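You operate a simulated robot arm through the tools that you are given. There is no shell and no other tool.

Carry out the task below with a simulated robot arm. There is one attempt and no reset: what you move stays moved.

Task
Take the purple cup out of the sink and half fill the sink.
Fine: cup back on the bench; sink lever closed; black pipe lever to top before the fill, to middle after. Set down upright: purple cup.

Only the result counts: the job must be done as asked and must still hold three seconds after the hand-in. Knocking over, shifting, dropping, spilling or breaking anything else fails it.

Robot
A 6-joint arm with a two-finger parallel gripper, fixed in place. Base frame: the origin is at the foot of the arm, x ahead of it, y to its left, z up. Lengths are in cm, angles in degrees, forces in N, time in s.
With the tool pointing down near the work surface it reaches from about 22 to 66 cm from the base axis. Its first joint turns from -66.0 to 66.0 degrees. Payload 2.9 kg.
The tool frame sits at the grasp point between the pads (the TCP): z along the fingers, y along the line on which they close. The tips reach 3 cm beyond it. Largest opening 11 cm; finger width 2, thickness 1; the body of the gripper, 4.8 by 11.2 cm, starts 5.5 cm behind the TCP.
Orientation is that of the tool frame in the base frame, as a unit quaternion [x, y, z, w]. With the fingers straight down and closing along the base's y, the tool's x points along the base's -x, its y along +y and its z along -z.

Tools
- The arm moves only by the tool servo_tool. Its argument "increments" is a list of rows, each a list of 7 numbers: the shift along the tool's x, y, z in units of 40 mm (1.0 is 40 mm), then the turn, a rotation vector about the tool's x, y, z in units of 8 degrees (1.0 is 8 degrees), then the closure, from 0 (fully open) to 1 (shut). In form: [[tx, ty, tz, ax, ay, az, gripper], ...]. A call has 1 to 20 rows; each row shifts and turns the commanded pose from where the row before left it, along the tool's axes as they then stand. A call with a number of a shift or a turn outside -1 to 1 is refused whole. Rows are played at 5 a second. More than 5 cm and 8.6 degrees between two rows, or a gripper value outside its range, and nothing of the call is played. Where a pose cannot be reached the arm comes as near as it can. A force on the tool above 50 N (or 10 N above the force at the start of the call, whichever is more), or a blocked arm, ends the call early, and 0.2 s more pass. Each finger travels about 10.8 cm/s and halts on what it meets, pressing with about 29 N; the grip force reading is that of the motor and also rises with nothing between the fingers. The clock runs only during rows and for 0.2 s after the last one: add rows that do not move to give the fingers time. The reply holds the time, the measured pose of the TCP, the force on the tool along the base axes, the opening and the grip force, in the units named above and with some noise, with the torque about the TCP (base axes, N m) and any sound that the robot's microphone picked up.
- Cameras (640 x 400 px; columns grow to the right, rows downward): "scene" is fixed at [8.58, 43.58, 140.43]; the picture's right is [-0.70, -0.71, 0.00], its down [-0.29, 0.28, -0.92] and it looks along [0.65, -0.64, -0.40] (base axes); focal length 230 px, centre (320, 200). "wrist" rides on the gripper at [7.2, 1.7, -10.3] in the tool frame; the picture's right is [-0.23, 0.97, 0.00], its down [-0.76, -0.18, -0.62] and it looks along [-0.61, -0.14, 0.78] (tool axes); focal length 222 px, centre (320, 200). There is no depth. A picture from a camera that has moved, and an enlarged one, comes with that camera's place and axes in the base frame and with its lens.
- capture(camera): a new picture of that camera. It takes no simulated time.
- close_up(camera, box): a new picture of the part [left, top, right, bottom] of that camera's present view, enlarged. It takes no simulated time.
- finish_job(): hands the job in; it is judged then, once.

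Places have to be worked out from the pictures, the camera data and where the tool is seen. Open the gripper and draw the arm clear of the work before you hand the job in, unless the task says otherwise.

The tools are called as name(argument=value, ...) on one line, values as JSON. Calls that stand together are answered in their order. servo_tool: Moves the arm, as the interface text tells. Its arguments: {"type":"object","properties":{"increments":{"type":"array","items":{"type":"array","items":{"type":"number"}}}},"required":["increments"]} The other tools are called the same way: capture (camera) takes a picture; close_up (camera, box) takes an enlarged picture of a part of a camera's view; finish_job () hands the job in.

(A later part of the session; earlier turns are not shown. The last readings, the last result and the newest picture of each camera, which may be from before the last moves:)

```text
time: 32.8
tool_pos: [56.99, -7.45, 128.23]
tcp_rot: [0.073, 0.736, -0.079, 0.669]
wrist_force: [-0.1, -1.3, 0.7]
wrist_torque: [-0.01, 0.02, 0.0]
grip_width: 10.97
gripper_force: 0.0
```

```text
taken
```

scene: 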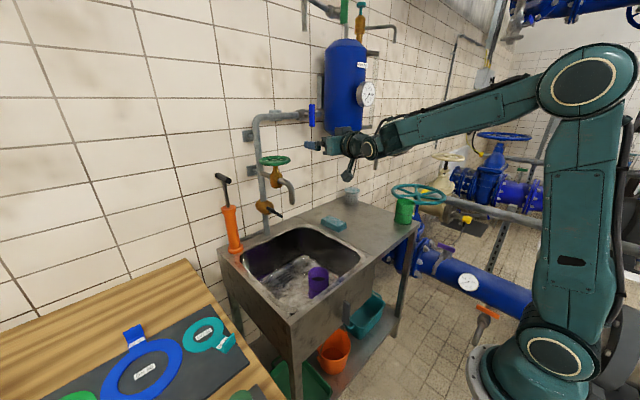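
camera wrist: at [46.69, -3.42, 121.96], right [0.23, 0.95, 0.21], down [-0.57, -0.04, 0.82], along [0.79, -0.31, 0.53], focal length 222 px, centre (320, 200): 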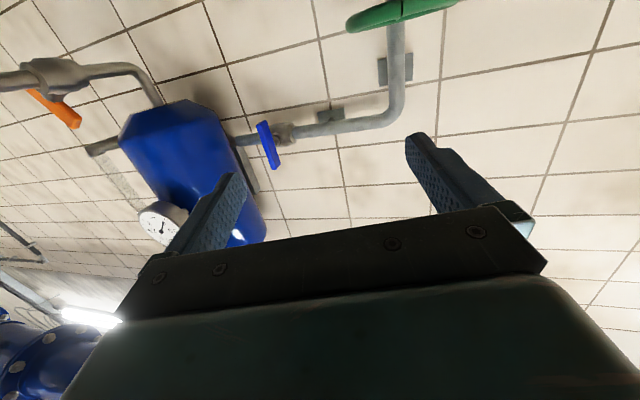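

Good: level fingers, tool forward. Now I'll pitch the tool down in this branch, pivoting about the wrist, to see whether vertical-down is reachable with the elbow high.

servo_tool(increments=[[0.55, 0, 0, 0, 1, 0, 0], [0.55, 0, 0, 0, 1, 0, 0], [0.55, 0, 0, 0, 1, 0, 0], [0.55, 0, 0, 0, 1, 0, 0], [0.55, 0, 0, 0, 1, 0, 0], [0.55, 0, 0, 0, 1, 0, 0], [0.55, 0, 0, 0, 1, 0, 0], [0.55, 0, 0, 0, 1, 0, 0], [0.55, 0, 0, 0, 1, 0, 0], [0.55, 0, 0, 0, 1, 0, 0], [0, 0, 0, 0, 0, 0, 0]])

capture(camera="wrist")

capture(camera="scene")

```text
time: 35.2
tool_pos: [43.73, -4.93, 113.32]
tcp_rot: [0.109, 0.993, -0.015, 0.039]
wrist_force: [0.6, 0.3, 0.4]
wrist_torque: [0.0, 0.0, -0.02]
grip_width: 10.99
gripper_force: 0.0
```

```text
taken
camera wrist: at [36.4, -1.24, 122.98], right [0.43, 0.9, 0.0], down [0.66, -0.31, 0.69], along [0.62, -0.3, -0.73], focal length 222 px, centre (320, 200)
```

wrist: 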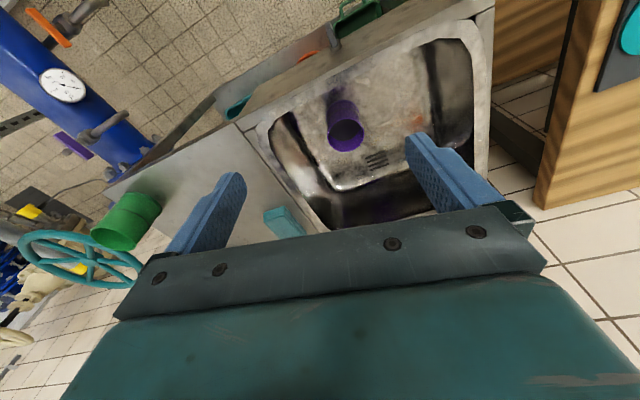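

```text
taken
```

scene: 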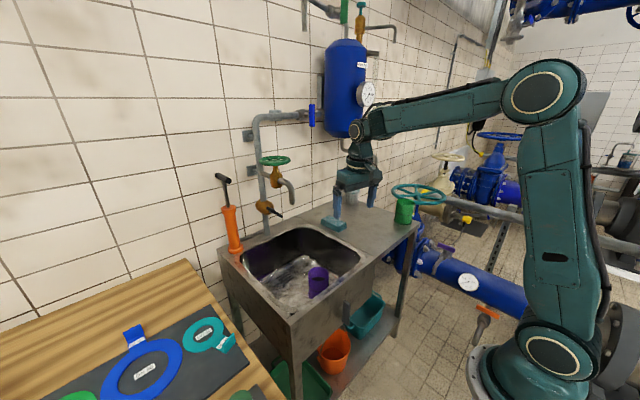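

This branch works: tool down at r≈44 and z 113, which was refused before. I'll straighten the small tilt and move above the cup at about (59.6, -6.1, 100).

servo_tool(increments=[[0, 0, 0, 0, 0.6, 0, 0], [-0.785, 0.115, 0.65, 0, 0, 0, 0], [-0.785, 0.115, 0.65, 0, 0, 0, 0], [-0.785, 0.115, 0.65, 0, 0, 0, 0], [-0.785, 0.115, 0.65, 0, 0, 0, 0], [-0.785, 0.115, 0.65, 0, 0, 0, 0], [0, 0, 0, 0, 0, 0, 0]])

capture(camera="wrist")

```text
time: 36.8
tool_pos: [60.0, -6.35, 100.05]
tcp_rot: [0.11, 0.994, -0.011, -0.003]
wrist_force: [-0.1, 0.0, -0.1]
wrist_torque: [0.0, 0.01, -0.04]
grip_width: 10.98
gripper_force: 0.1
```

```text
taken
camera wrist: at [53.4, -2.86, 110.32], right [0.43, 0.9, -0.02], down [0.71, -0.33, 0.63], along [0.56, -0.29, -0.78], focal length 222 px, centre (320, 200)
```

wrist: 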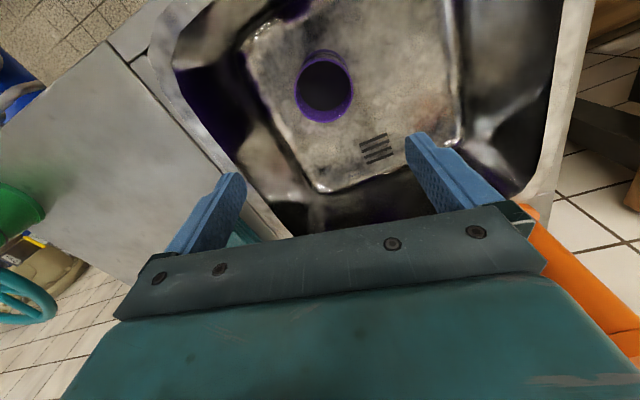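

Centred within a few millimetres: the rim is at (59.7, -6.25). I'll descend straight to z≈76 so the fingers straddle the top of the cup.

servo_tool(increments=[[0, 0, 1, 0, 0, 0, 0], [0, 0, 1, 0, 0, 0, 0], [0, 0, 1, 0, 0, 0, 0], [0, 0, 0.8, 0, 0, 0, 0], [0, 0, 0.8, 0, 0, 0, 0], [0, 0, 0.7, 0, 0, 0, 0], [0, 0, 0.6, 0, 0, 0, 0], [0, 0, 0, 0, 0, 0, 0]])

capture(camera="wrist")

close_up(camera="scene", box=[220, 180, 400, 320])

```text
time: 38.6
tool_pos: [59.73, -6.77, 76.2]
tcp_rot: [0.11, 0.994, -0.01, -0.002]
wrist_force: [0.0, -1.2, -0.6]
wrist_torque: [0.01, 0.0, 0.02]
grip_width: 10.96
gripper_force: 0.1
```

```text
taken
camera wrist: at [53.2, -3.37, 86.5], right [0.43, 0.9, -0.02], down [0.71, -0.33, 0.63], along [0.56, -0.29, -0.78], focal length 222 px, centre (320, 200)
```

wrist: 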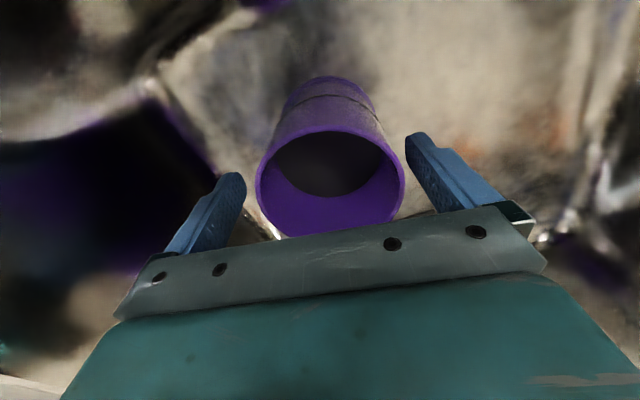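

```text
2.86 times, centred on (310, 250) of scene
camera zoom: at [8.58, 43.58, 140.43], right [-0.7, -0.71, 0.0], down [-0.29, 0.28, -0.92], along [0.65, -0.64, -0.4], focal length 657 px, centre (349, 57)
```

zoom: 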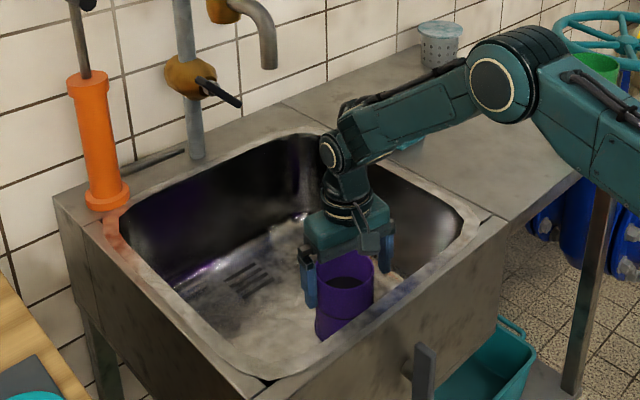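

The rim measures to (59.4, -6.0, 76.7), with the fingers on both sides. I'll shift 0.8 cm in y, go 1.4 cm deeper and close.

servo_tool(increments=[[0.117, 0.18, 0, 0, 0, 0, 0], [0, 0, 0.35, 0, 0, 0, 0], [0, 0, 0, 0, 0, 0, 0.15], [0, 0, 0, 0, 0, 0, 0.25], [0, 0, 0, 0, 0, 0, 0.4], [0, 0, 0, 0, 0, 0, 1], [0, 0, 0, 0, 0, 0, 1], [0, 0, 0, 0, 0, 0, 1]])

capture(camera="wrist")

```text
time: 40.4
tool_pos: [59.05, -5.7, 75.12]
tcp_rot: [0.11, 0.994, -0.011, -0.002]
wrist_force: [1.0, 1.7, 1.1]
wrist_torque: [0.09, -0.05, 0.02]
grip_width: 7.84
gripper_force: 28.9
```

```text
taken
camera wrist: at [52.64, -2.35, 85.34], right [0.43, 0.9, -0.02], down [0.71, -0.33, 0.63], along [0.56, -0.29, -0.78], focal length 222 px, centre (320, 200)
```

wrist: 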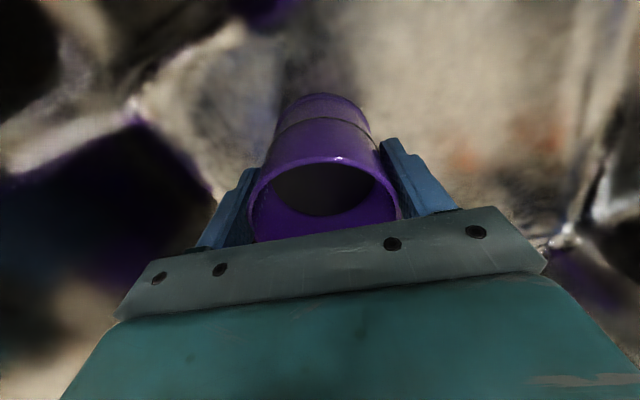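

The cup is gripped at 7.84 cm with 29 N. I'll lift it straight up about 26 cm, clear of the sink rim.

servo_tool(increments=[[0, 0, -0.3, 0, 0, 0, 1], [0, 0, -0.6, 0, 0, 0, 1], [0, 0, -0.7, 0, 0, 0, 1], [0, 0, -0.7, 0, 0, 0, 1], [0, 0, -0.7, 0, 0, 0, 1], [0, 0, -0.7, 0, 0, 0, 1], [0, 0, -0.7, 0, 0, 0, 1], [0, 0, -0.7, 0, 0, 0, 1], [0, 0, -0.7, 0, 0, 0, 1], [0, 0, -0.6, 0, 0, 0, 1], [0, 0, -0.3, 0, 0, 0, 1], [0, 0, 0, 0, 0, 0, 1]])

capture(camera="scene")

capture(camera="wrist")

```text
time: 43.0
tool_pos: [59.21, -5.38, 101.76]
tcp_rot: [0.11, 0.994, -0.01, -0.001]
wrist_force: [-0.5, 0.4, 0.2]
wrist_torque: [0.0, 0.02, -0.03]
grip_width: 0.0
gripper_force: 28.7
```

```text
taken
```

scene: 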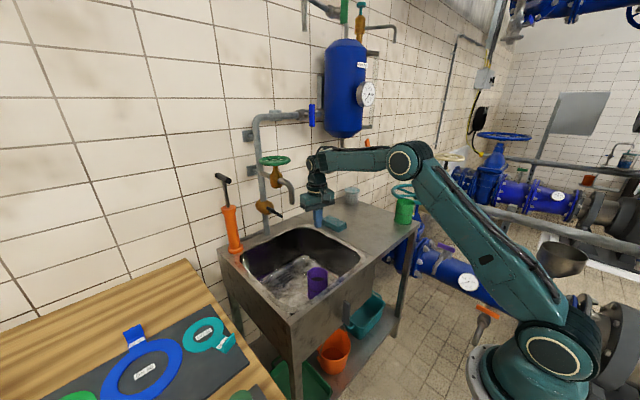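

```text
taken
camera wrist: at [52.81, -1.99, 112.04], right [0.43, 0.9, -0.02], down [0.71, -0.33, 0.62], along [0.56, -0.29, -0.78], focal length 222 px, centre (320, 200)
```

wrist: 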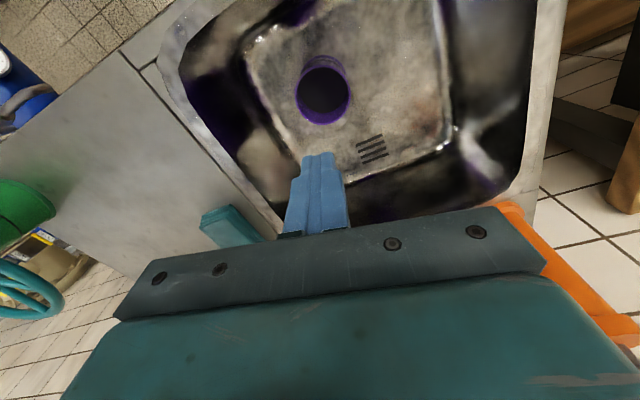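

The cup slipped out early in the lift and is still standing upright in the sink. I'll regrip much deeper, with the pads at mid-height, and lift slowly in stages; first open and come back down over it.

servo_tool(increments=[[0, 0, 0, 0, 0, 0, 0], [-0.1, -0.05, 0, 0, 0, 0, 0], [0, 0, 0, 0, 0, 0, 0], [0, 0, 0.9, 0, 0, 0, 0], [0, 0, 0.9, 0, 0, 0, 0], [0, 0, 0.9, 0, 0, 0, 0], [0, 0, 0.9, 0, 0, 0, 0], [0, 0, 0.9, 0, 0, 0, 0], [0, 0, 0.9, 0, 0, 0, 0], [0, 0, 0.7, 0, 0, 0, 0], [0, 0, 0, 0, 0, 0, 0]])

capture(camera="wrist")

close_up(camera="scene", box=[265, 220, 365, 310])

```text
time: 45.4
tool_pos: [59.32, -6.17, 77.32]
tcp_rot: [0.11, 0.994, -0.01, -0.002]
wrist_force: [-0.3, 0.0, 0.1]
wrist_torque: [-0.06, -0.03, 0.02]
grip_width: 10.99
gripper_force: 0.1
```

```text
taken
camera wrist: at [52.83, -2.68, 87.68], right [0.43, 0.9, -0.02], down [0.71, -0.33, 0.63], along [0.56, -0.29, -0.78], focal length 222 px, centre (320, 200)
```

wrist: 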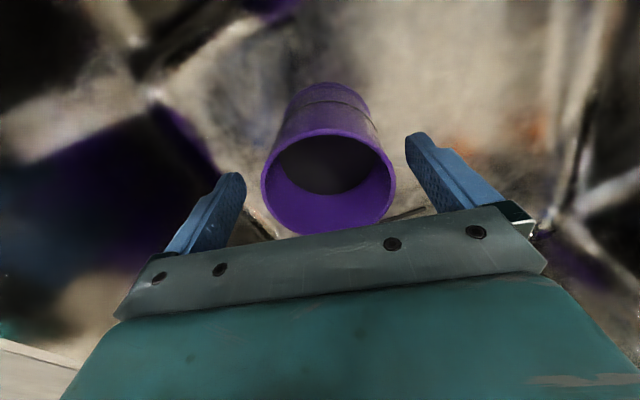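

```text
4.44 times, centred on (315, 265) of scene
camera zoom: at [8.58, 43.58, 140.43], right [-0.7, -0.71, 0.0], down [-0.29, 0.28, -0.92], along [0.65, -0.64, -0.4], focal length 1022 px, centre (342, -89)
```

zoom: 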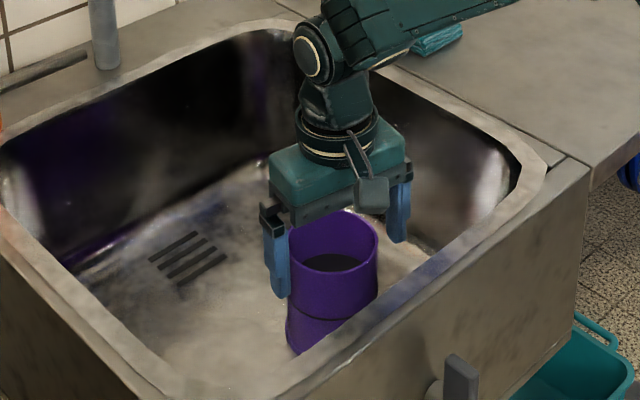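

The rim is at (59.6, -5.7, 76.8). I'll align, descend to TCP z≈72.3 so the pads span mid-cup, close and hold a second.

servo_tool(increments=[[-0.05, 0.14, 0, 0, 0, 0, 0], [0, 0, 0.5, 0, 0, 0, 0], [0, 0, 0.4, 0, 0, 0, 0], [0, 0, 0.33, 0, 0, 0, 0], [0, 0, 0, 0, 0, 0, 0], [0, 0, 0, 0, 0, 0, 0.2], [0, 0, 0, 0, 0, 0, 0.3], [0, 0, 0, 0, 0, 0, 0.6], [0, 0, 0, 0, 0, 0, 1], [0, 0, 0, 0, 0, 0, 1], [0, 0, 0, 0, 0, 0, 1], [0, 0, 0, 0, 0, 0, 1]])

capture(camera="wrist")

```text
time: 48.0
tool_pos: [59.76, -5.72, 72.29]
tcp_rot: [0.11, 0.994, -0.01, -0.003]
wrist_force: [-0.5, -0.4, 0.4]
wrist_torque: [0.04, 0.0, -0.01]
grip_width: 7.76
gripper_force: 29.0
```

```text
taken
camera wrist: at [53.25, -2.3, 82.73], right [0.43, 0.9, -0.02], down [0.71, -0.33, 0.62], along [0.56, -0.29, -0.78], focal length 222 px, centre (320, 200)
```

wrist: 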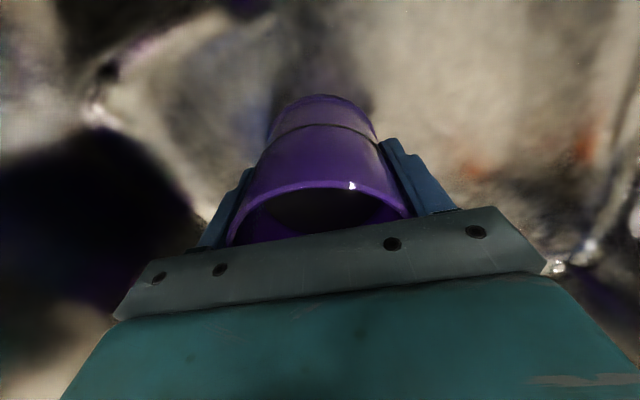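

Now gripped at mid-height (7.76 cm). I'll lift very gently by about 2.4 cm and check the grip width and force.

servo_tool(increments=[[0, 0, -0.1, 0, 0, 0, 1], [0, 0, -0.1, 0, 0, 0, 1], [0, 0, -0.1, 0, 0, 0, 1], [0, 0, -0.1, 0, 0, 0, 1], [0, 0, -0.1, 0, 0, 0, 1], [0, 0, -0.1, 0, 0, 0, 1], [0, 0, 0, 0, 0, 0, 1]])

capture(camera="wrist")

close_up(camera="scene", box=[265, 220, 365, 310])

```text
time: 49.6
tool_pos: [59.93, -5.75, 74.82]
tcp_rot: [0.109, 0.994, -0.01, -0.002]
wrist_force: [0.0, 0.0, -0.2]
wrist_torque: [0.02, 0.03, -0.02]
grip_width: 7.76
gripper_force: 29.5
```

```text
taken
camera wrist: at [53.29, -2.33, 85.16], right [0.43, 0.9, -0.02], down [0.71, -0.33, 0.62], along [0.56, -0.29, -0.78], focal length 222 px, centre (320, 200)
```

wrist: 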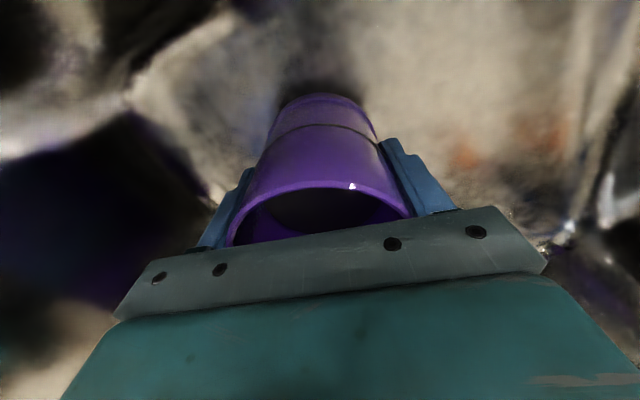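

```text
4.44 times, centred on (315, 265) of scene
camera zoom: at [8.58, 43.58, 140.43], right [-0.7, -0.71, 0.0], down [-0.29, 0.28, -0.92], along [0.65, -0.64, -0.4], focal length 1022 px, centre (342, -89)
```

zoom: 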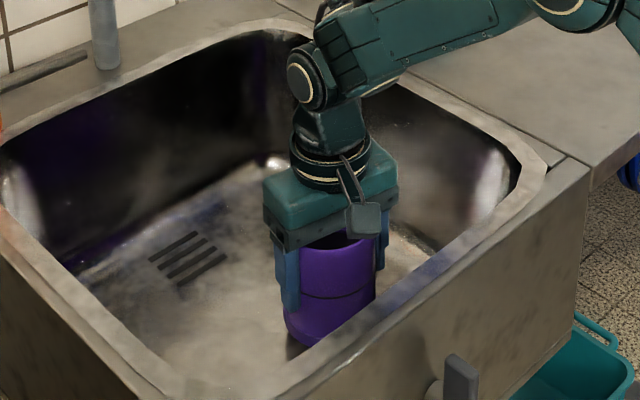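

The cup is rising with the fingers and the grip is unchanged. I'll continue the lift gently to about z 97.

servo_tool(increments=[[0, 0, -0.2, 0, 0, 0, 1], [0, 0, -0.3, 0, 0, 0, 1], [0, 0, -0.35, 0, 0, 0, 1], [0, 0, -0.35, 0, 0, 0, 1], [0, 0, -0.35, 0, 0, 0, 1], [0, 0, -0.35, 0, 0, 0, 1], [0, 0, -0.35, 0, 0, 0, 1], [0, 0, -0.35, 0, 0, 0, 1], [0, 0, -0.35, 0, 0, 0, 1], [0, 0, -0.35, 0, 0, 0, 1], [0, 0, -0.35, 0, 0, 0, 1], [0, 0, -0.35, 0, 0, 0, 1], [0, 0, -0.35, 0, 0, 0, 1], [0, 0, -0.35, 0, 0, 0, 1], [0, 0, -0.35, 0, 0, 0, 1], [0, 0, -0.35, 0, 0, 0, 1], [0, 0, -0.3, 0, 0, 0, 1], [0, 0, -0.1, 0, 0, 0, 1], [0, 0, 0, 0, 0, 0, 1]])

capture(camera="wrist")

capture(camera="scene")

```text
time: 53.6
tool_pos: [59.84, -5.24, 97.99]
tcp_rot: [0.11, 0.994, -0.011, -0.002]
wrist_force: [-0.8, -0.6, -0.5]
wrist_torque: [-0.01, 0.01, -0.01]
grip_width: 7.76
gripper_force: 29.0
```

```text
taken
camera wrist: at [53.39, -1.82, 108.24], right [0.43, 0.9, -0.02], down [0.71, -0.33, 0.63], along [0.56, -0.29, -0.78], focal length 222 px, centre (320, 200)
```

wrist: 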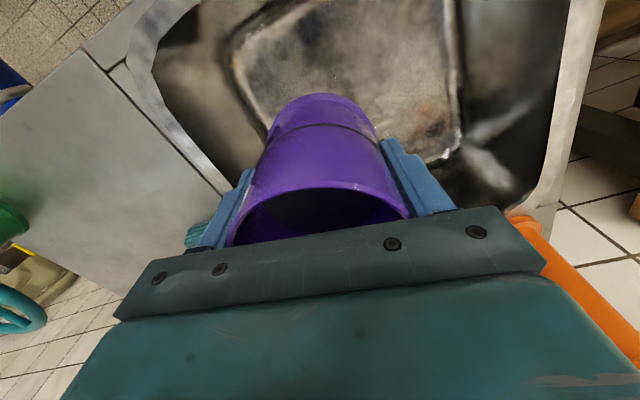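

```text
taken
```

scene: 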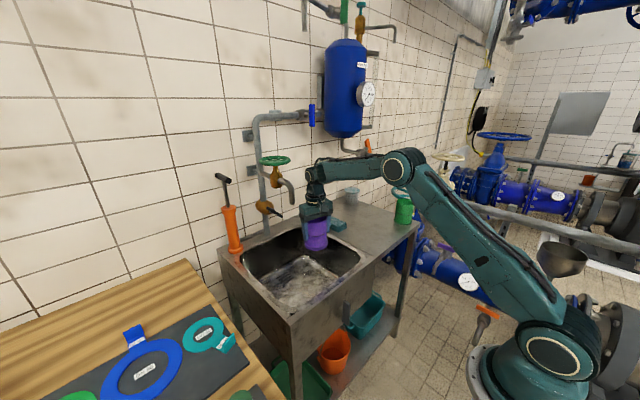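

The cup is held well clear of the rim. I'll carry it sideways over the draining area to about (53, -35), keeping it level.

servo_tool(increments=[[0, -0.2, 0, 0, 0, 0, 1], [0, -0.4, 0, 0, 0, 0, 1], [0, -0.5, 0, 0, 0, 0, 1], [0, -0.5, 0, 0, 0, 0, 1], [0, -0.5, 0, 0, 0, 0, 1], [0, -0.5, 0, 0, 0, 0, 1], [0, -0.5, 0, 0, 0, 0, 1], [0, -0.5, 0, 0, 0, 0, 1], [0, -0.5, 0, 0, 0, 0, 1], [0, -0.5, 0, 0, 0, 0, 1], [0, -0.5, 0, 0, 0, 0, 1], [0, -0.5, 0, 0, 0, 0, 1], [0, -0.5, 0, 0, 0, 0, 1], [0, -0.5, 0, 0, 0, 0, 1], [0, -0.5, 0, 0, 0, 0, 1], [0, -0.4, 0, 0, 0, 0, 1], [0, -0.2, 0, 0, 0, 0, 1], [0, 0, 0, 0, 0, 0, 1]])

capture(camera="wrist")

capture(camera="scene")

```text
time: 57.4
tool_pos: [53.32, -35.4, 98.54]
tcp_rot: [0.11, 0.994, -0.01, -0.002]
wrist_force: [0.9, -0.1, 0.0]
wrist_torque: [-0.03, 0.02, 0.01]
grip_width: 7.73
gripper_force: 28.8
```

```text
taken
camera wrist: at [46.67, -31.96, 109.05], right [0.43, 0.9, -0.02], down [0.71, -0.33, 0.62], along [0.56, -0.29, -0.78], focal length 222 px, centre (320, 200)
```

wrist: 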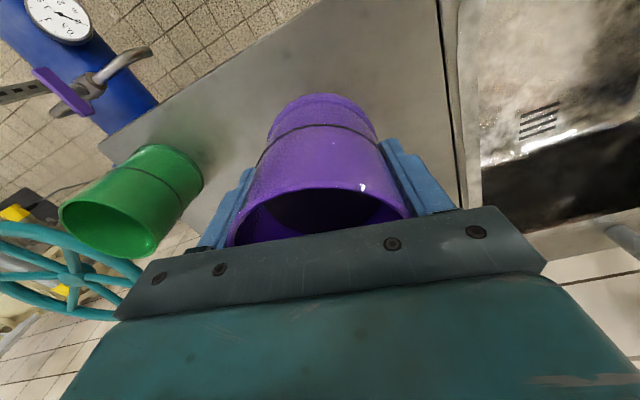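

```text
taken
```

scene: 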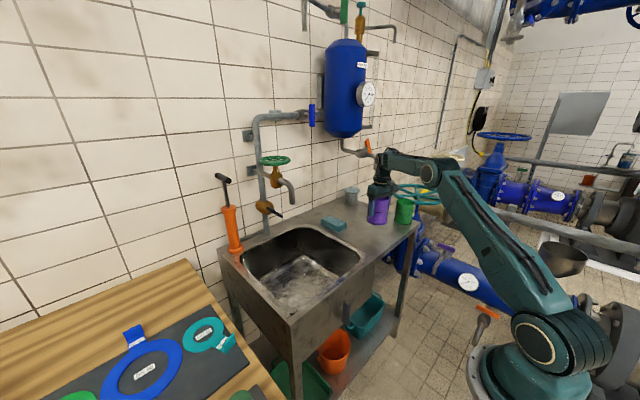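

Clear bench all around, with the green cup about 23 cm away. I'll lower to roughly 2–3 cm above the surface.

servo_tool(increments=[[0, 0, 0.2, 0, 0, 0, 1], [0, 0, 0.4, 0, 0, 0, 1], [0, 0, 0.4, 0, 0, 0, 1], [0, 0, 0.4, 0, 0, 0, 1], [0, 0, 0.4, 0, 0, 0, 1], [0, 0, 0.2, 0, 0, 0, 1], [0, 0, 0.1, 0, 0, 0, 1], [0, 0, 0, 0, 0, 0, 1]])

close_up(camera="scene", box=[340, 160, 440, 240])

```text
time: 59.2
tool_pos: [53.26, -35.43, 90.34]
tcp_rot: [0.109, 0.994, -0.012, -0.001]
wrist_force: [-0.3, 3.3, 13.9]
wrist_torque: [0.73, -0.05, 0.07]
grip_width: 7.71
gripper_force: 29.3
```

```text
5.00 times, centred on (390, 200) of scene
camera zoom: at [8.55, 43.6, 140.42], right [-0.7, -0.71, 0.0], down [-0.29, 0.28, -0.92], along [0.65, -0.64, -0.4], focal length 1149 px, centre (-30, 200)
```

zoom: 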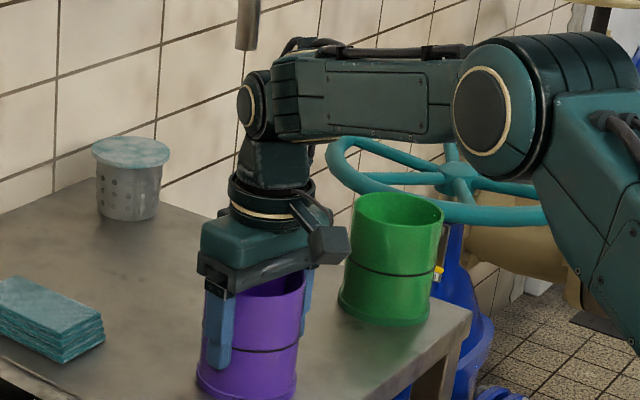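

The cup has touched down (14 N upward). I'll relieve the pressure by about 2 mm and then open the fingers slowly.

servo_tool(increments=[[0, 0, -0.06, 0, 0, 0, 1], [0, 0, 0, 0, 0, 0, 1]])

```text
time: 59.8
tool_pos: [53.08, -35.47, 90.39]
tcp_rot: [0.11, 0.994, -0.01, -0.003]
wrist_force: [1.6, -0.1, 4.0]
wrist_torque: [0.18, -0.18, -0.09]
grip_width: 7.76
gripper_force: 29.2
```

Only about 4 N remains, so I'll release gradually.

servo_tool(increments=[[0, 0, -0.02, 0, 0, 0, 1], [0, 0, 0, 0, 0, 0, 0.27], [0, 0, 0, 0, 0, 0, 0.2], [0, 0, 0, 0, 0, 0, 0.1], [0, 0, 0, 0, 0, 0, 0], [0, 0, 0, 0, 0, 0, 0], [0, 0, 0, 0, 0, 0, 0]])

capture(camera="wrist")

```text
time: 61.4
tool_pos: [53.11, -35.5, 90.47]
tcp_rot: [0.111, 0.994, -0.01, -0.003]
wrist_force: [-0.4, 0.0, 0.7]
wrist_torque: [0.02, 0.0, 0.03]
grip_width: 11.01
gripper_force: 0.1
```

```text
taken
camera wrist: at [46.62, -32.05, 100.85], right [0.43, 0.9, -0.02], down [0.71, -0.33, 0.63], along [0.56, -0.29, -0.78], focal length 222 px, centre (320, 200)
```

wrist: 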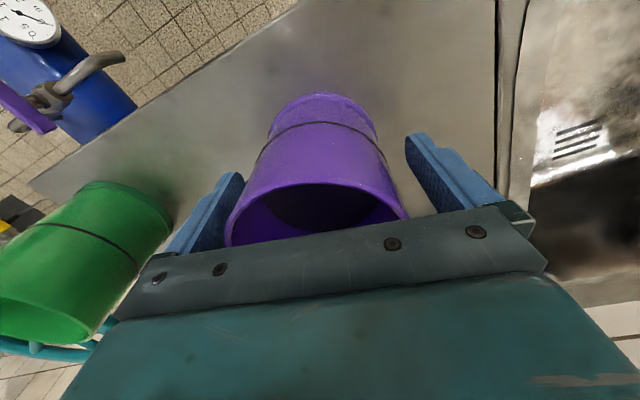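

The fingers are open and clear on both sides; now straight up.

servo_tool(increments=[[0, 0, -0.3, 0, 0, 0, 0], [0, 0, -0.5, 0, 0, 0, 0], [0, 0, -0.7, 0, 0, 0, 0], [0, 0, -0.9, 0, 0, 0, 0], [0, 0, -0.9, 0, 0, 0, 0], [0, 0, -0.9, 0, 0, 0, 0], [0, 0, -0.9, 0, 0, 0, 0], [0, 0, 0, 0, 0, 0, 0]])

capture(camera="wrist")

capture(camera="scene")

```text
time: 63.2
tool_pos: [53.08, -34.68, 111.26]
tcp_rot: [0.109, 0.994, -0.01, -0.004]
wrist_force: [0.1, -0.2, 0.5]
wrist_torque: [0.02, -0.01, -0.03]
grip_width: 10.99
gripper_force: 0.0
out of reach, approached as far as the arm can: row 6
```

```text
taken
camera wrist: at [46.58, -31.27, 121.52], right [0.43, 0.9, -0.02], down [0.71, -0.33, 0.62], along [0.56, -0.29, -0.78], focal length 222 px, centre (320, 200)
```

wrist: 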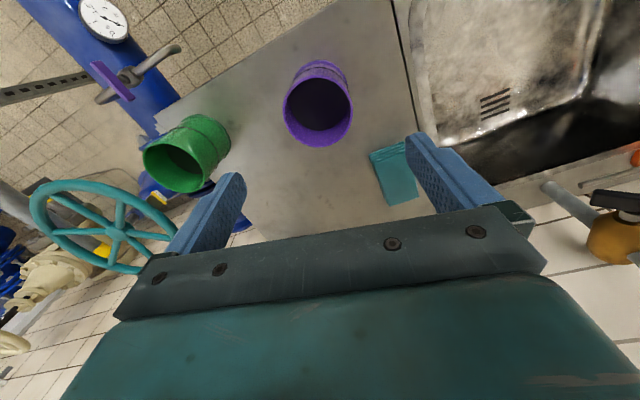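

```text
taken
```

scene: 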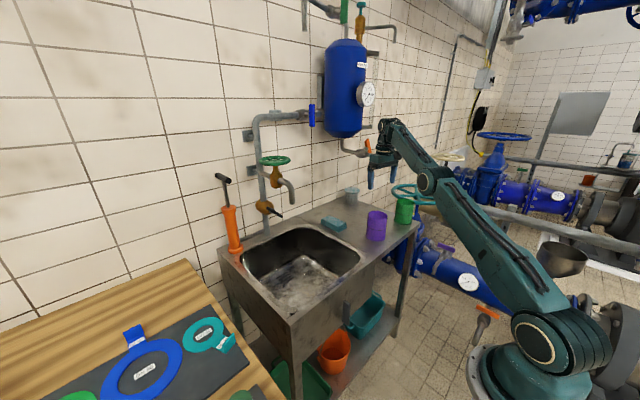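

The purple cup stands upright on the bench and everything else is unmoved. Next is the sink lever at about (43, -3, 72); I'll move the arm back in front of the sink to view it up close.

servo_tool(increments=[[0.53, 0.72, 0, 0, 0, 0, 0], [0.53, 0.72, 0, 0, 0, 0, 0], [0.53, 0.72, 0, 0, 0, 0, 0], [0.53, 0.72, 0, 0, 0, 0, 0], [0.53, 0.72, 0, 0, 0, 0, 0], [0.53, 0.72, 0, 0, 0, 0, 0], [0.53, 0.72, 0, 0, 0, 0, 0], [0.53, 0.72, 0, 0, 0, 0, 0], [0.53, 0.72, 0, 0, 0, 0, 0], [0.5, -0.03, 0.55, 0, 0, 0, 0], [0.5, -0.03, 0.55, 0, 0, 0, 0], [0.5, -0.03, 0.55, 0, 0, 0, 0], [0.5, -0.03, 0.55, 0, 0, 0, 0], [0.5, -0.03, 0.55, 0, 0, 0, 0], [0, 0, 0, 0, 0, 0, 0]])

capture(camera="wrist")

capture(camera="scene")

```text
time: 66.4
tool_pos: [46.79, -6.66, 118.89]
tcp_rot: [0.11, 0.994, -0.01, -0.004]
wrist_force: [0.2, -0.2, -0.3]
wrist_torque: [-0.03, -0.02, 0.02]
grip_width: 10.98
gripper_force: 0.0
out of reach, approached as far as the arm can: row 3, 4, 5, 6, 7, 8, 9, 10, 11, 12, 13, 14
```

```text
taken
camera wrist: at [40.27, -3.21, 129.28], right [0.43, 0.9, -0.02], down [0.71, -0.33, 0.62], along [0.55, -0.29, -0.78], focal length 222 px, centre (320, 200)
```

wrist: 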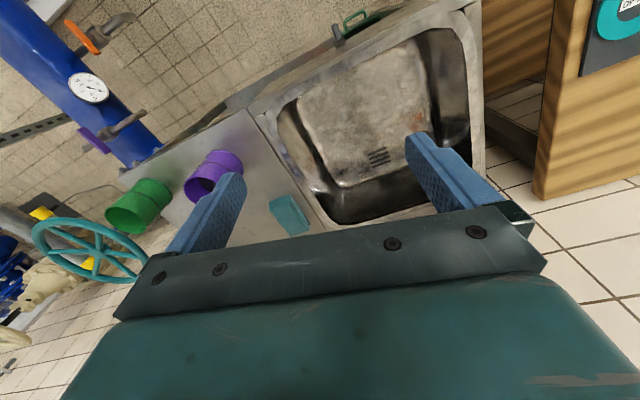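

```text
taken
```

scene: 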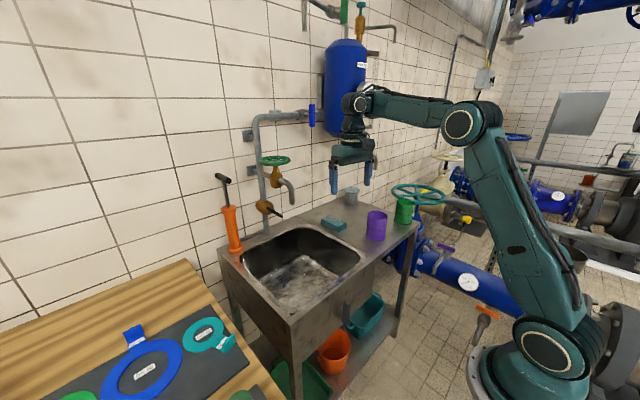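

The arm got caught on the same wrist barrier after the high, extended lift. I'll repeat the manoeuvre that worked: lean toward -y, then swing forward, pivoting about the wrist in clear air.

servo_tool(increments=[[0, -0.5, 0, 0.9, 0, 0, 0], [0, -0.5, 0, 0.9, 0, 0, 0], [0, -0.5, 0, 0.9, 0, 0, 0], [0, -0.5, 0, 0.9, 0, 0, 0], [0, -0.5, 0, 0.9, 0, 0, 0], [0, -0.5, 0, 0.9, 0, 0, 0], [0, -0.5, 0, 0.9, 0, 0, 0], [0, -0.5, 0, 0.9, 0, 0, 0], [0, 0, 0, 0, 0, 0, 0]])

capture(camera="scene")

```text
time: 68.4
tool_pos: [44.91, -20.4, 124.49]
tcp_rot: [0.102, 0.969, -0.223, -0.007]
wrist_force: [-0.3, -0.3, 0.1]
wrist_torque: [-0.01, -0.01, 0.0]
grip_width: 10.99
gripper_force: 0.1
out of reach, approached as far as the arm can: row 1, 2, 3, 4, 5, 6, 7, 8
```

```text
taken
```

scene: 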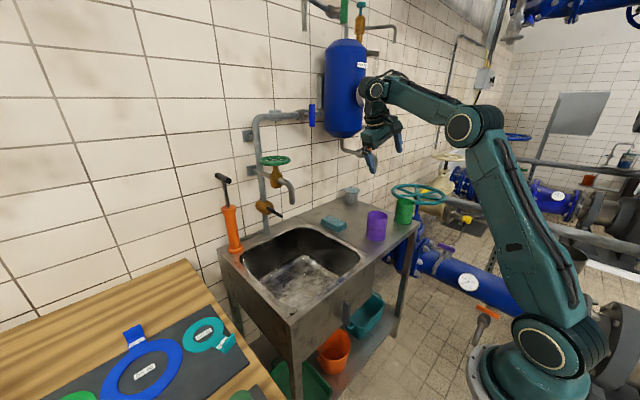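

Roll got stuck again at 25° here; last time it freed up when the tool was nearer the base. I'll draw the tool inward while continuing the lean.

servo_tool(increments=[[0.48, 0.25, 0.24, 0, 0, 0, 0], [0.48, 0.25, 0.24, 0, 0, 0, 0], [0.48, 0.25, 0.24, 0, 0, 0, 0], [0.48, 0.25, 0.24, 0, 0, 0, 0], [0, -0.4, 0, 0.8, 0, 0, 0], [0, -0.4, 0, 0.8, 0, 0, 0], [0, -0.4, 0, 0.8, 0, 0, 0], [0, -0.4, 0, 0.8, 0, 0, 0], [0, 0, 0, 0, 0, 0, 0]])

capture(camera="scene")

```text
time: 70.4
tool_pos: [41.82, -22.74, 128.4]
tcp_rot: [0.096, 0.967, -0.235, 0.01]
wrist_force: [0.5, -0.9, -0.6]
wrist_torque: [0.0, 0.02, 0.0]
grip_width: 11.0
gripper_force: 0.0
out of reach, approached as far as the arm can: row 1, 2, 3, 4, 5, 6, 7, 8
```

```text
taken
```

scene: 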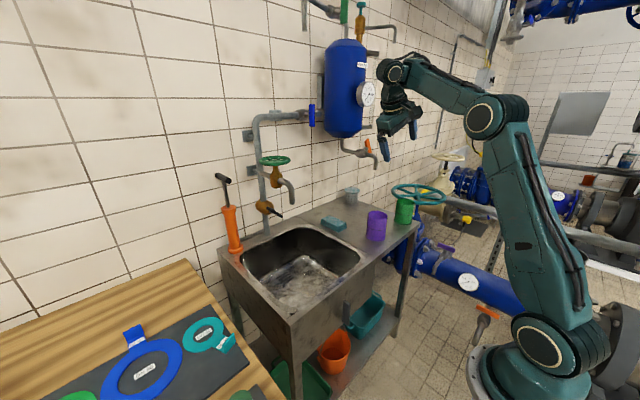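

The roll limit now seems to be on this side, so I'll try the mirror manoeuvre: lean toward +y.

servo_tool(increments=[[0, 0.5, 0, -0.9, 0, 0, 0], [0, 0.5, 0, -0.9, 0, 0, 0], [0, 0.5, 0, -0.9, 0, 0, 0], [0, 0.5, 0, -0.9, 0, 0, 0], [0, 0.5, 0, -0.9, 0, 0, 0], [0, 0.5, 0, -0.9, 0, 0, 0], [0, 0.5, 0, -0.9, 0, 0, 0], [0, 0.5, 0, -0.9, 0, 0, 0], [0, 0.5, 0, -0.9, 0, 0, 0], [0, 0, 0, 0, 0, 0, 0]])

capture(camera="scene")

```text
time: 72.6
tool_pos: [44.28, -9.04, 126.08]
tcp_rot: [0.085, 0.974, 0.206, 0.044]
wrist_force: [0.8, 0.5, -0.2]
wrist_torque: [-0.01, -0.01, 0.0]
grip_width: 10.97
gripper_force: 0.1
out of reach, approached as far as the arm can: row 4, 5, 6, 9
```

```text
taken
```

scene: 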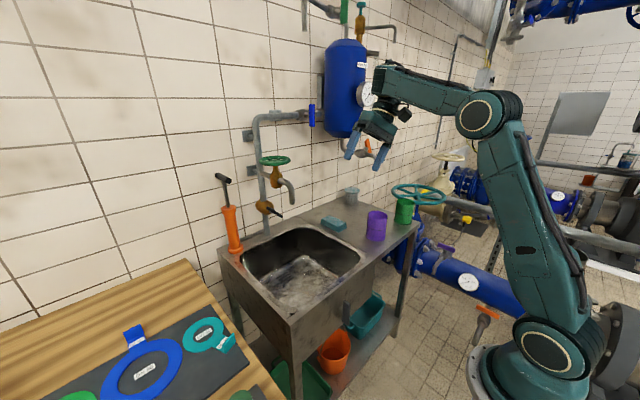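

Continuing the lean toward +y to see whether this side opens.

servo_tool(increments=[[0, 0.4, 0, -0.9, 0, 0, 0], [0, 0.4, 0, -0.9, 0, 0, 0], [0, 0.4, 0, -0.9, 0, 0, 0], [0, 0.4, 0, -0.9, 0, 0, 0], [0, 0.4, 0, -0.9, 0, 0, 0], [0, 0, 0, 0, 0, 0, 0]])

capture(camera="scene")

```text
time: 74.0
tool_pos: [44.68, -1.88, 126.99]
tcp_rot: [0.087, 0.971, 0.216, 0.048]
wrist_force: [0.5, 0.0, 0.7]
wrist_torque: [0.02, 0.01, 0.01]
grip_width: 11.01
gripper_force: 0.1
out of reach, approached as far as the arm can: row 1, 2, 3, 4, 5
```

```text
taken
```

scene: 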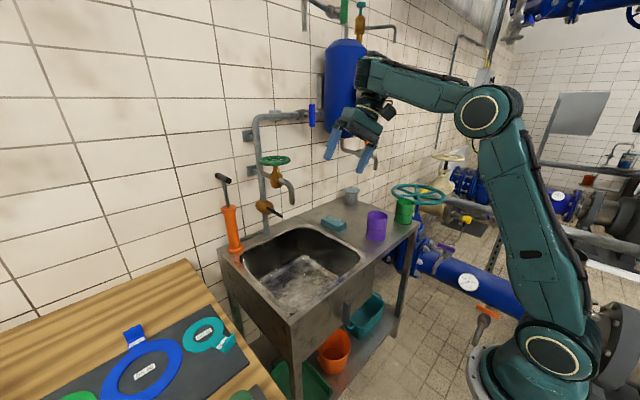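

Both sides cap at about 25° here, so height matters too. I'll replicate the earlier successful sequence more exactly: lower and closer in first, roll with the TCP fixed, then lean on.

servo_tool(increments=[[0, -0.2, 0.2, 0.6, 0, 0, 0], [0, -0.2, 0.2, 0.6, 0, 0, 0], [0, -0.2, 0.2, 0.6, 0, 0, 0], [0, -0.1, 0.3, 0.6, 0, 0, 0], [0.2, 0, 0.3, 0.6, 0, 0, 0], [0.2, 0, 0.3, 0.5, 0, 0, 0], [0, 0, 0, 0.5, 0, 0, 0], [0, 0, 0, 0.5, 0, 0, 0], [0, 0, 0, 0.5, 0, 0, 0], [0, 0, 0, 0.5, 0, 0, 0], [0, 0, 0, 0.5, 0, 0, 0], [0, 0, 0, 0.5, 0, 0, 0], [0, 0, 0, 0.5, 0, 0, 0], [0, 0, 0, 0, 0, 0, 0]])

capture(camera="scene")

```text
time: 77.0
tool_pos: [41.94, -4.15, 117.12]
tcp_rot: [0.099, 0.959, -0.265, 0.004]
wrist_force: [0.3, -0.2, -0.1]
wrist_torque: [0.02, -0.02, -0.01]
grip_width: 10.98
gripper_force: 0.0
out of reach, approached as far as the arm can: row 4, 5, 6, 7, 8, 9, 10, 11, 12, 13
```

```text
taken
```

scene: 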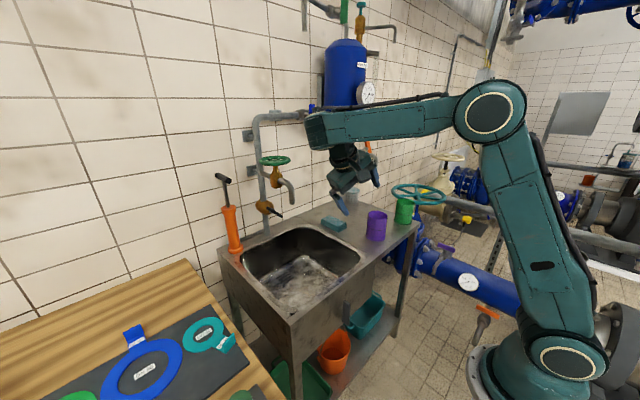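

This matches the earlier escape pose. Continuing the lean toward -y.

servo_tool(increments=[[0, -0.5, 0, 0.8, 0, 0, 0], [0, -0.5, 0, 0.8, 0, 0, 0], [0, -0.5, 0, 0.8, 0, 0, 0], [0, -0.5, 0, 0.8, 0, 0, 0], [0, -0.5, 0, 0.8, 0, 0, 0], [0, 0, 0, 0, 0, 0, 0]])

close_up(camera="scene", box=[250, 0, 640, 240])

```text
time: 78.4
tool_pos: [36.83, -17.25, 114.43]
tcp_rot: [0.094, 0.85, -0.518, -0.022]
wrist_force: [0.1, -0.3, 0.5]
wrist_torque: [-0.04, -0.01, 0.0]
grip_width: 11.01
gripper_force: 0.0
out of reach, approached as far as the arm can: row 1, 2, 3, 4, 5
```

```text
1.64 times, centred on (445, 120) of scene
camera zoom: at [8.58, 43.58, 140.43], right [-0.7, -0.71, 0.0], down [-0.29, 0.28, -0.92], along [0.65, -0.64, -0.4], focal length 377 px, centre (115, 331)
```

zoom: 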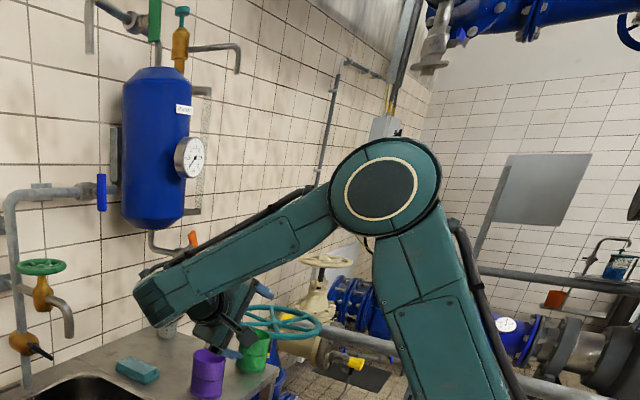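

Leaning 62° now, still high above the cups (z≈113). Swinging forward.

servo_tool(increments=[[-0.5, 0, 0, 0, -0.8, 0, 0], [-0.5, 0, 0, 0, -0.8, 0, 0], [-0.5, 0, 0, 0, -0.8, 0, 0], [-0.5, 0, 0, 0, -0.8, 0, 0], [-0.5, 0, 0, 0, -0.8, 0, 0], [0, 0, 0, 0, 0, 0, 0]])

capture(camera="scene")

```text
time: 79.8
tool_pos: [46.44, -17.34, 115.83]
tcp_rot: [-0.051, 0.823, -0.525, 0.211]
wrist_force: [-0.9, 0.0, -0.6]
wrist_torque: [0.07, 0.01, 0.01]
grip_width: 11.0
gripper_force: 0.0
```

```text
taken
```

scene: 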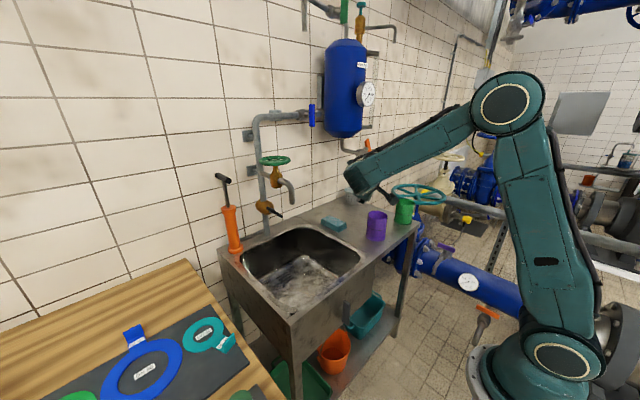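

Free again, with the forearm descending. I'll roll the lean out while staying on this side, so the tool ends pointing down with a slight forward tilt.

servo_tool(increments=[[0, 0.6, 0, -1, 0, 0, 0], [0, 0.6, 0, -1, 0, 0, 0], [0, 0.6, 0, -1, 0, 0, 0], [0, 0.6, 0, -1, 0, 0, 0], [0, 0.6, 0, -1, 0, 0, 0], [0, 0.6, 0, -1, 0, 0, 0], [0, 0.6, 0, -1, 0, 0, 0], [0, 0.6, 0, -1, 0, 0, 0], [0, 0, 0, 0, 0, 0, 0]])

capture(camera="scene")

capture(camera="wrist")

```text
time: 81.8
tool_pos: [45.36, -3.07, 104.69]
tcp_rot: [-0.154, 0.976, -0.009, 0.151]
wrist_force: [0.0, 0.5, -0.3]
wrist_torque: [0.01, 0.01, 0.0]
grip_width: 10.98
gripper_force: 0.0
```

```text
taken
```

scene: 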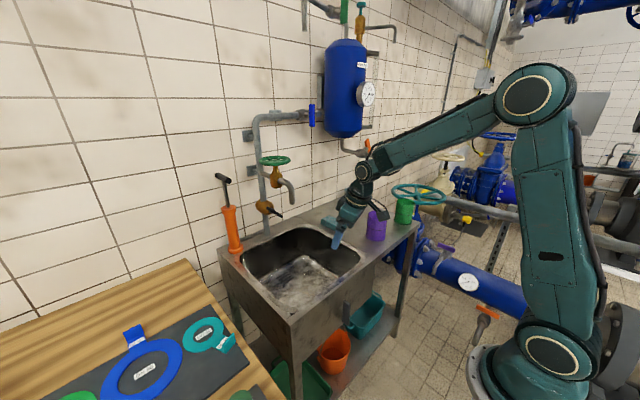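

```text
taken
camera wrist: at [35.28, -3.92, 112.42], right [-0.08, 1.0, 0.0], down [0.56, 0.04, 0.83], along [0.83, 0.07, -0.56], focal length 222 px, centre (320, 200)
```

wrist: 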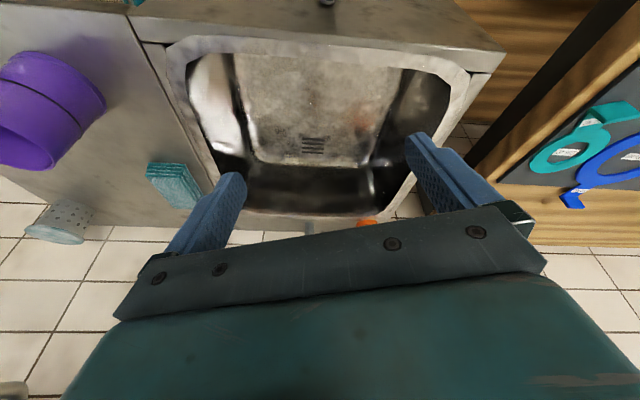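

Tool is down with a 17° forward tilt and in the good branch. I'll draw back to about x≈29 so the camera can see the front apron and the sink lever.

servo_tool(increments=[[0.8, 0.26, 0.05, 0, 0, 0, 0], [0.8, 0.26, 0.05, 0, 0, 0, 0], [0.8, 0.26, 0.05, 0, 0, 0, 0], [0.8, 0.26, 0.05, 0, 0, 0, 0], [0.8, 0.26, 0.05, 0, 0, 0, 0], [0, 0, 0, 0, 0, 0, 0]])

capture(camera="wrist")

capture(camera="scene")

```text
time: 83.2
tool_pos: [29.53, -2.95, 98.82]
tcp_rot: [-0.155, 0.976, -0.009, 0.151]
wrist_force: [0.1, 0.6, -0.1]
wrist_torque: [0.0, 0.02, 0.01]
grip_width: 10.99
gripper_force: 0.0
```

```text
taken
camera wrist: at [19.43, -3.82, 106.54], right [-0.09, 1.0, 0.0], down [0.56, 0.05, 0.83], along [0.83, 0.07, -0.56], focal length 222 px, centre (320, 200)
```

wrist: 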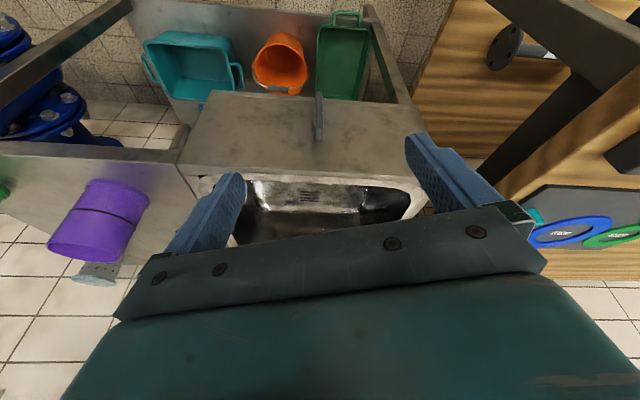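

```text
taken
```

scene: 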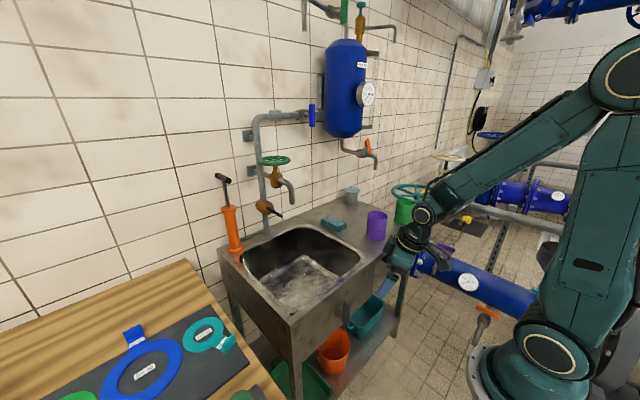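

close_up(camera="wrist", box=[270, 70, 370, 170])

close_up(camera="scene", box=[320, 270, 380, 330])

```text
4.00 times, centred on (320, 120) of wrist
camera zoom: at [19.43, -3.82, 106.54], right [-0.09, 1.0, 0.0], down [0.56, 0.05, 0.83], along [0.83, 0.07, -0.56], focal length 888 px, centre (320, 520)
```

zoom: 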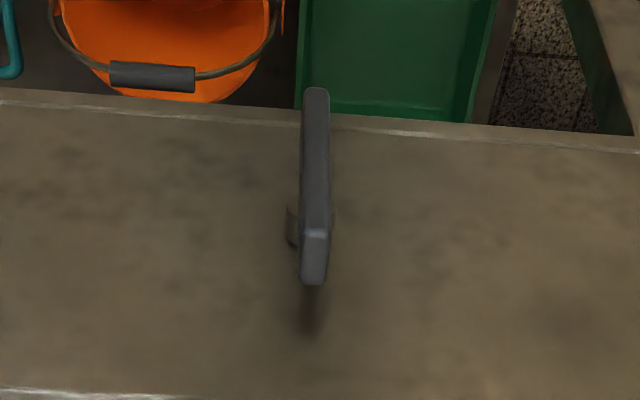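

```text
6.67 times, centred on (350, 300) of scene
camera zoom: at [8.58, 43.58, 140.43], right [-0.7, -0.71, 0.0], down [-0.29, 0.28, -0.92], along [0.65, -0.64, -0.4], focal length 1532 px, centre (120, -467)
```

zoom: 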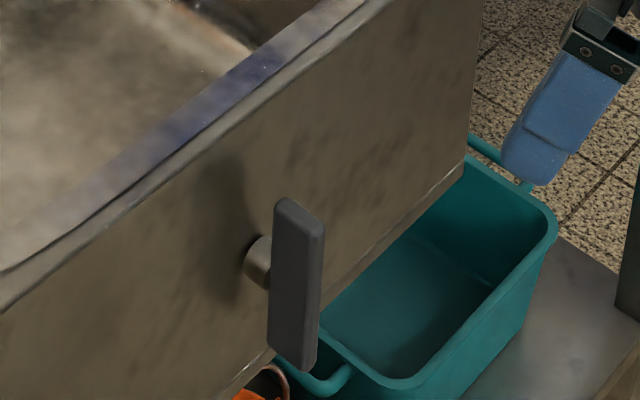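

The lever is a paddle about 10 cm long, pivoted at roughly (y -2.5, z 73.3), standing 4 cm off the apron. I'll square up the yaw and close the fingers to use as a pusher.

servo_tool(increments=[[0, 0, 0, 0, 0, 0.75, 0.5], [0, 0, 0, 0, 0, 0.75, 1], [0, 0, 0, 0, 0, 0.75, 1], [0, 0, 0, 0, 0, 0, 1], [0, 0, 0, 0, 0, 0, 1]])

```text
time: 84.4
tool_pos: [29.45, -2.89, 98.87]
tcp_rot: [0.0, 0.988, 0.014, 0.152]
wrist_force: [0.2, -0.1, -0.3]
wrist_torque: [-0.02, -0.02, -0.02]
grip_width: 0.0
gripper_force: 28.8
```

Fingers closed and yaw squared. Moving the fingertip to the +y side of the paddle's upper end, at about (42.3, 3, 75.5).

servo_tool(increments=[[-0.186, 0.189, 0.83, 0, 0, 0, 1], [-0.186, 0.189, 0.83, 0, 0, 0, 1], [-0.186, 0.189, 0.83, 0, 0, 0, 1], [-0.186, 0.189, 0.83, 0, 0, 0, 1], [-0.186, 0.189, 0.83, 0, 0, 0, 1], [-0.186, 0.189, 0.83, 0, 0, 0, 1], [-0.186, 0.189, 0.83, 0, 0, 0, 1], [0, 0, 0, 0, 0, 0, 1]])

capture(camera="wrist")

close_up(camera="scene", box=[310, 230, 430, 330])

```text
time: 86.2
tool_pos: [41.56, 3.04, 78.43]
tcp_rot: [0.0, 0.988, 0.014, 0.152]
wrist_force: [0.6, -0.4, 0.3]
wrist_torque: [-0.02, -0.01, 0.0]
grip_width: 0.0
gripper_force: 28.9
```

```text
taken
camera wrist: at [31.56, 4.44, 86.19], right [0.21, 0.97, 0.1], down [0.54, -0.2, 0.82], along [0.81, -0.12, -0.57], focal length 222 px, centre (320, 200)
```

wrist: 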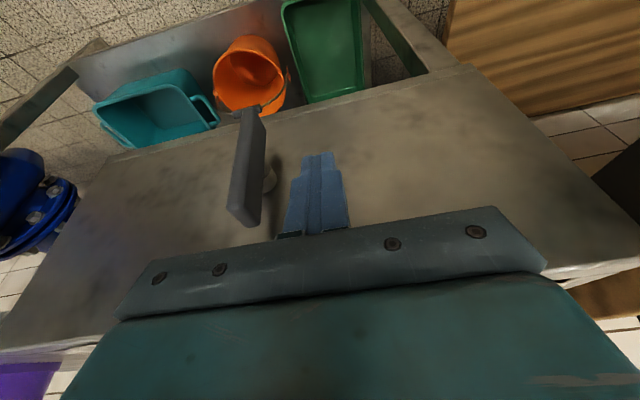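

```text
4.00 times, centred on (370, 280) of scene
camera zoom: at [8.58, 43.58, 140.43], right [-0.7, -0.71, 0.0], down [-0.29, 0.28, -0.92], along [0.65, -0.64, -0.4], focal length 919 px, centre (120, -120)
```

zoom: 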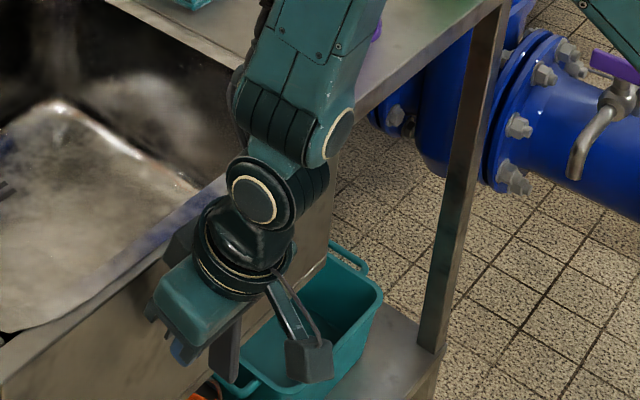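

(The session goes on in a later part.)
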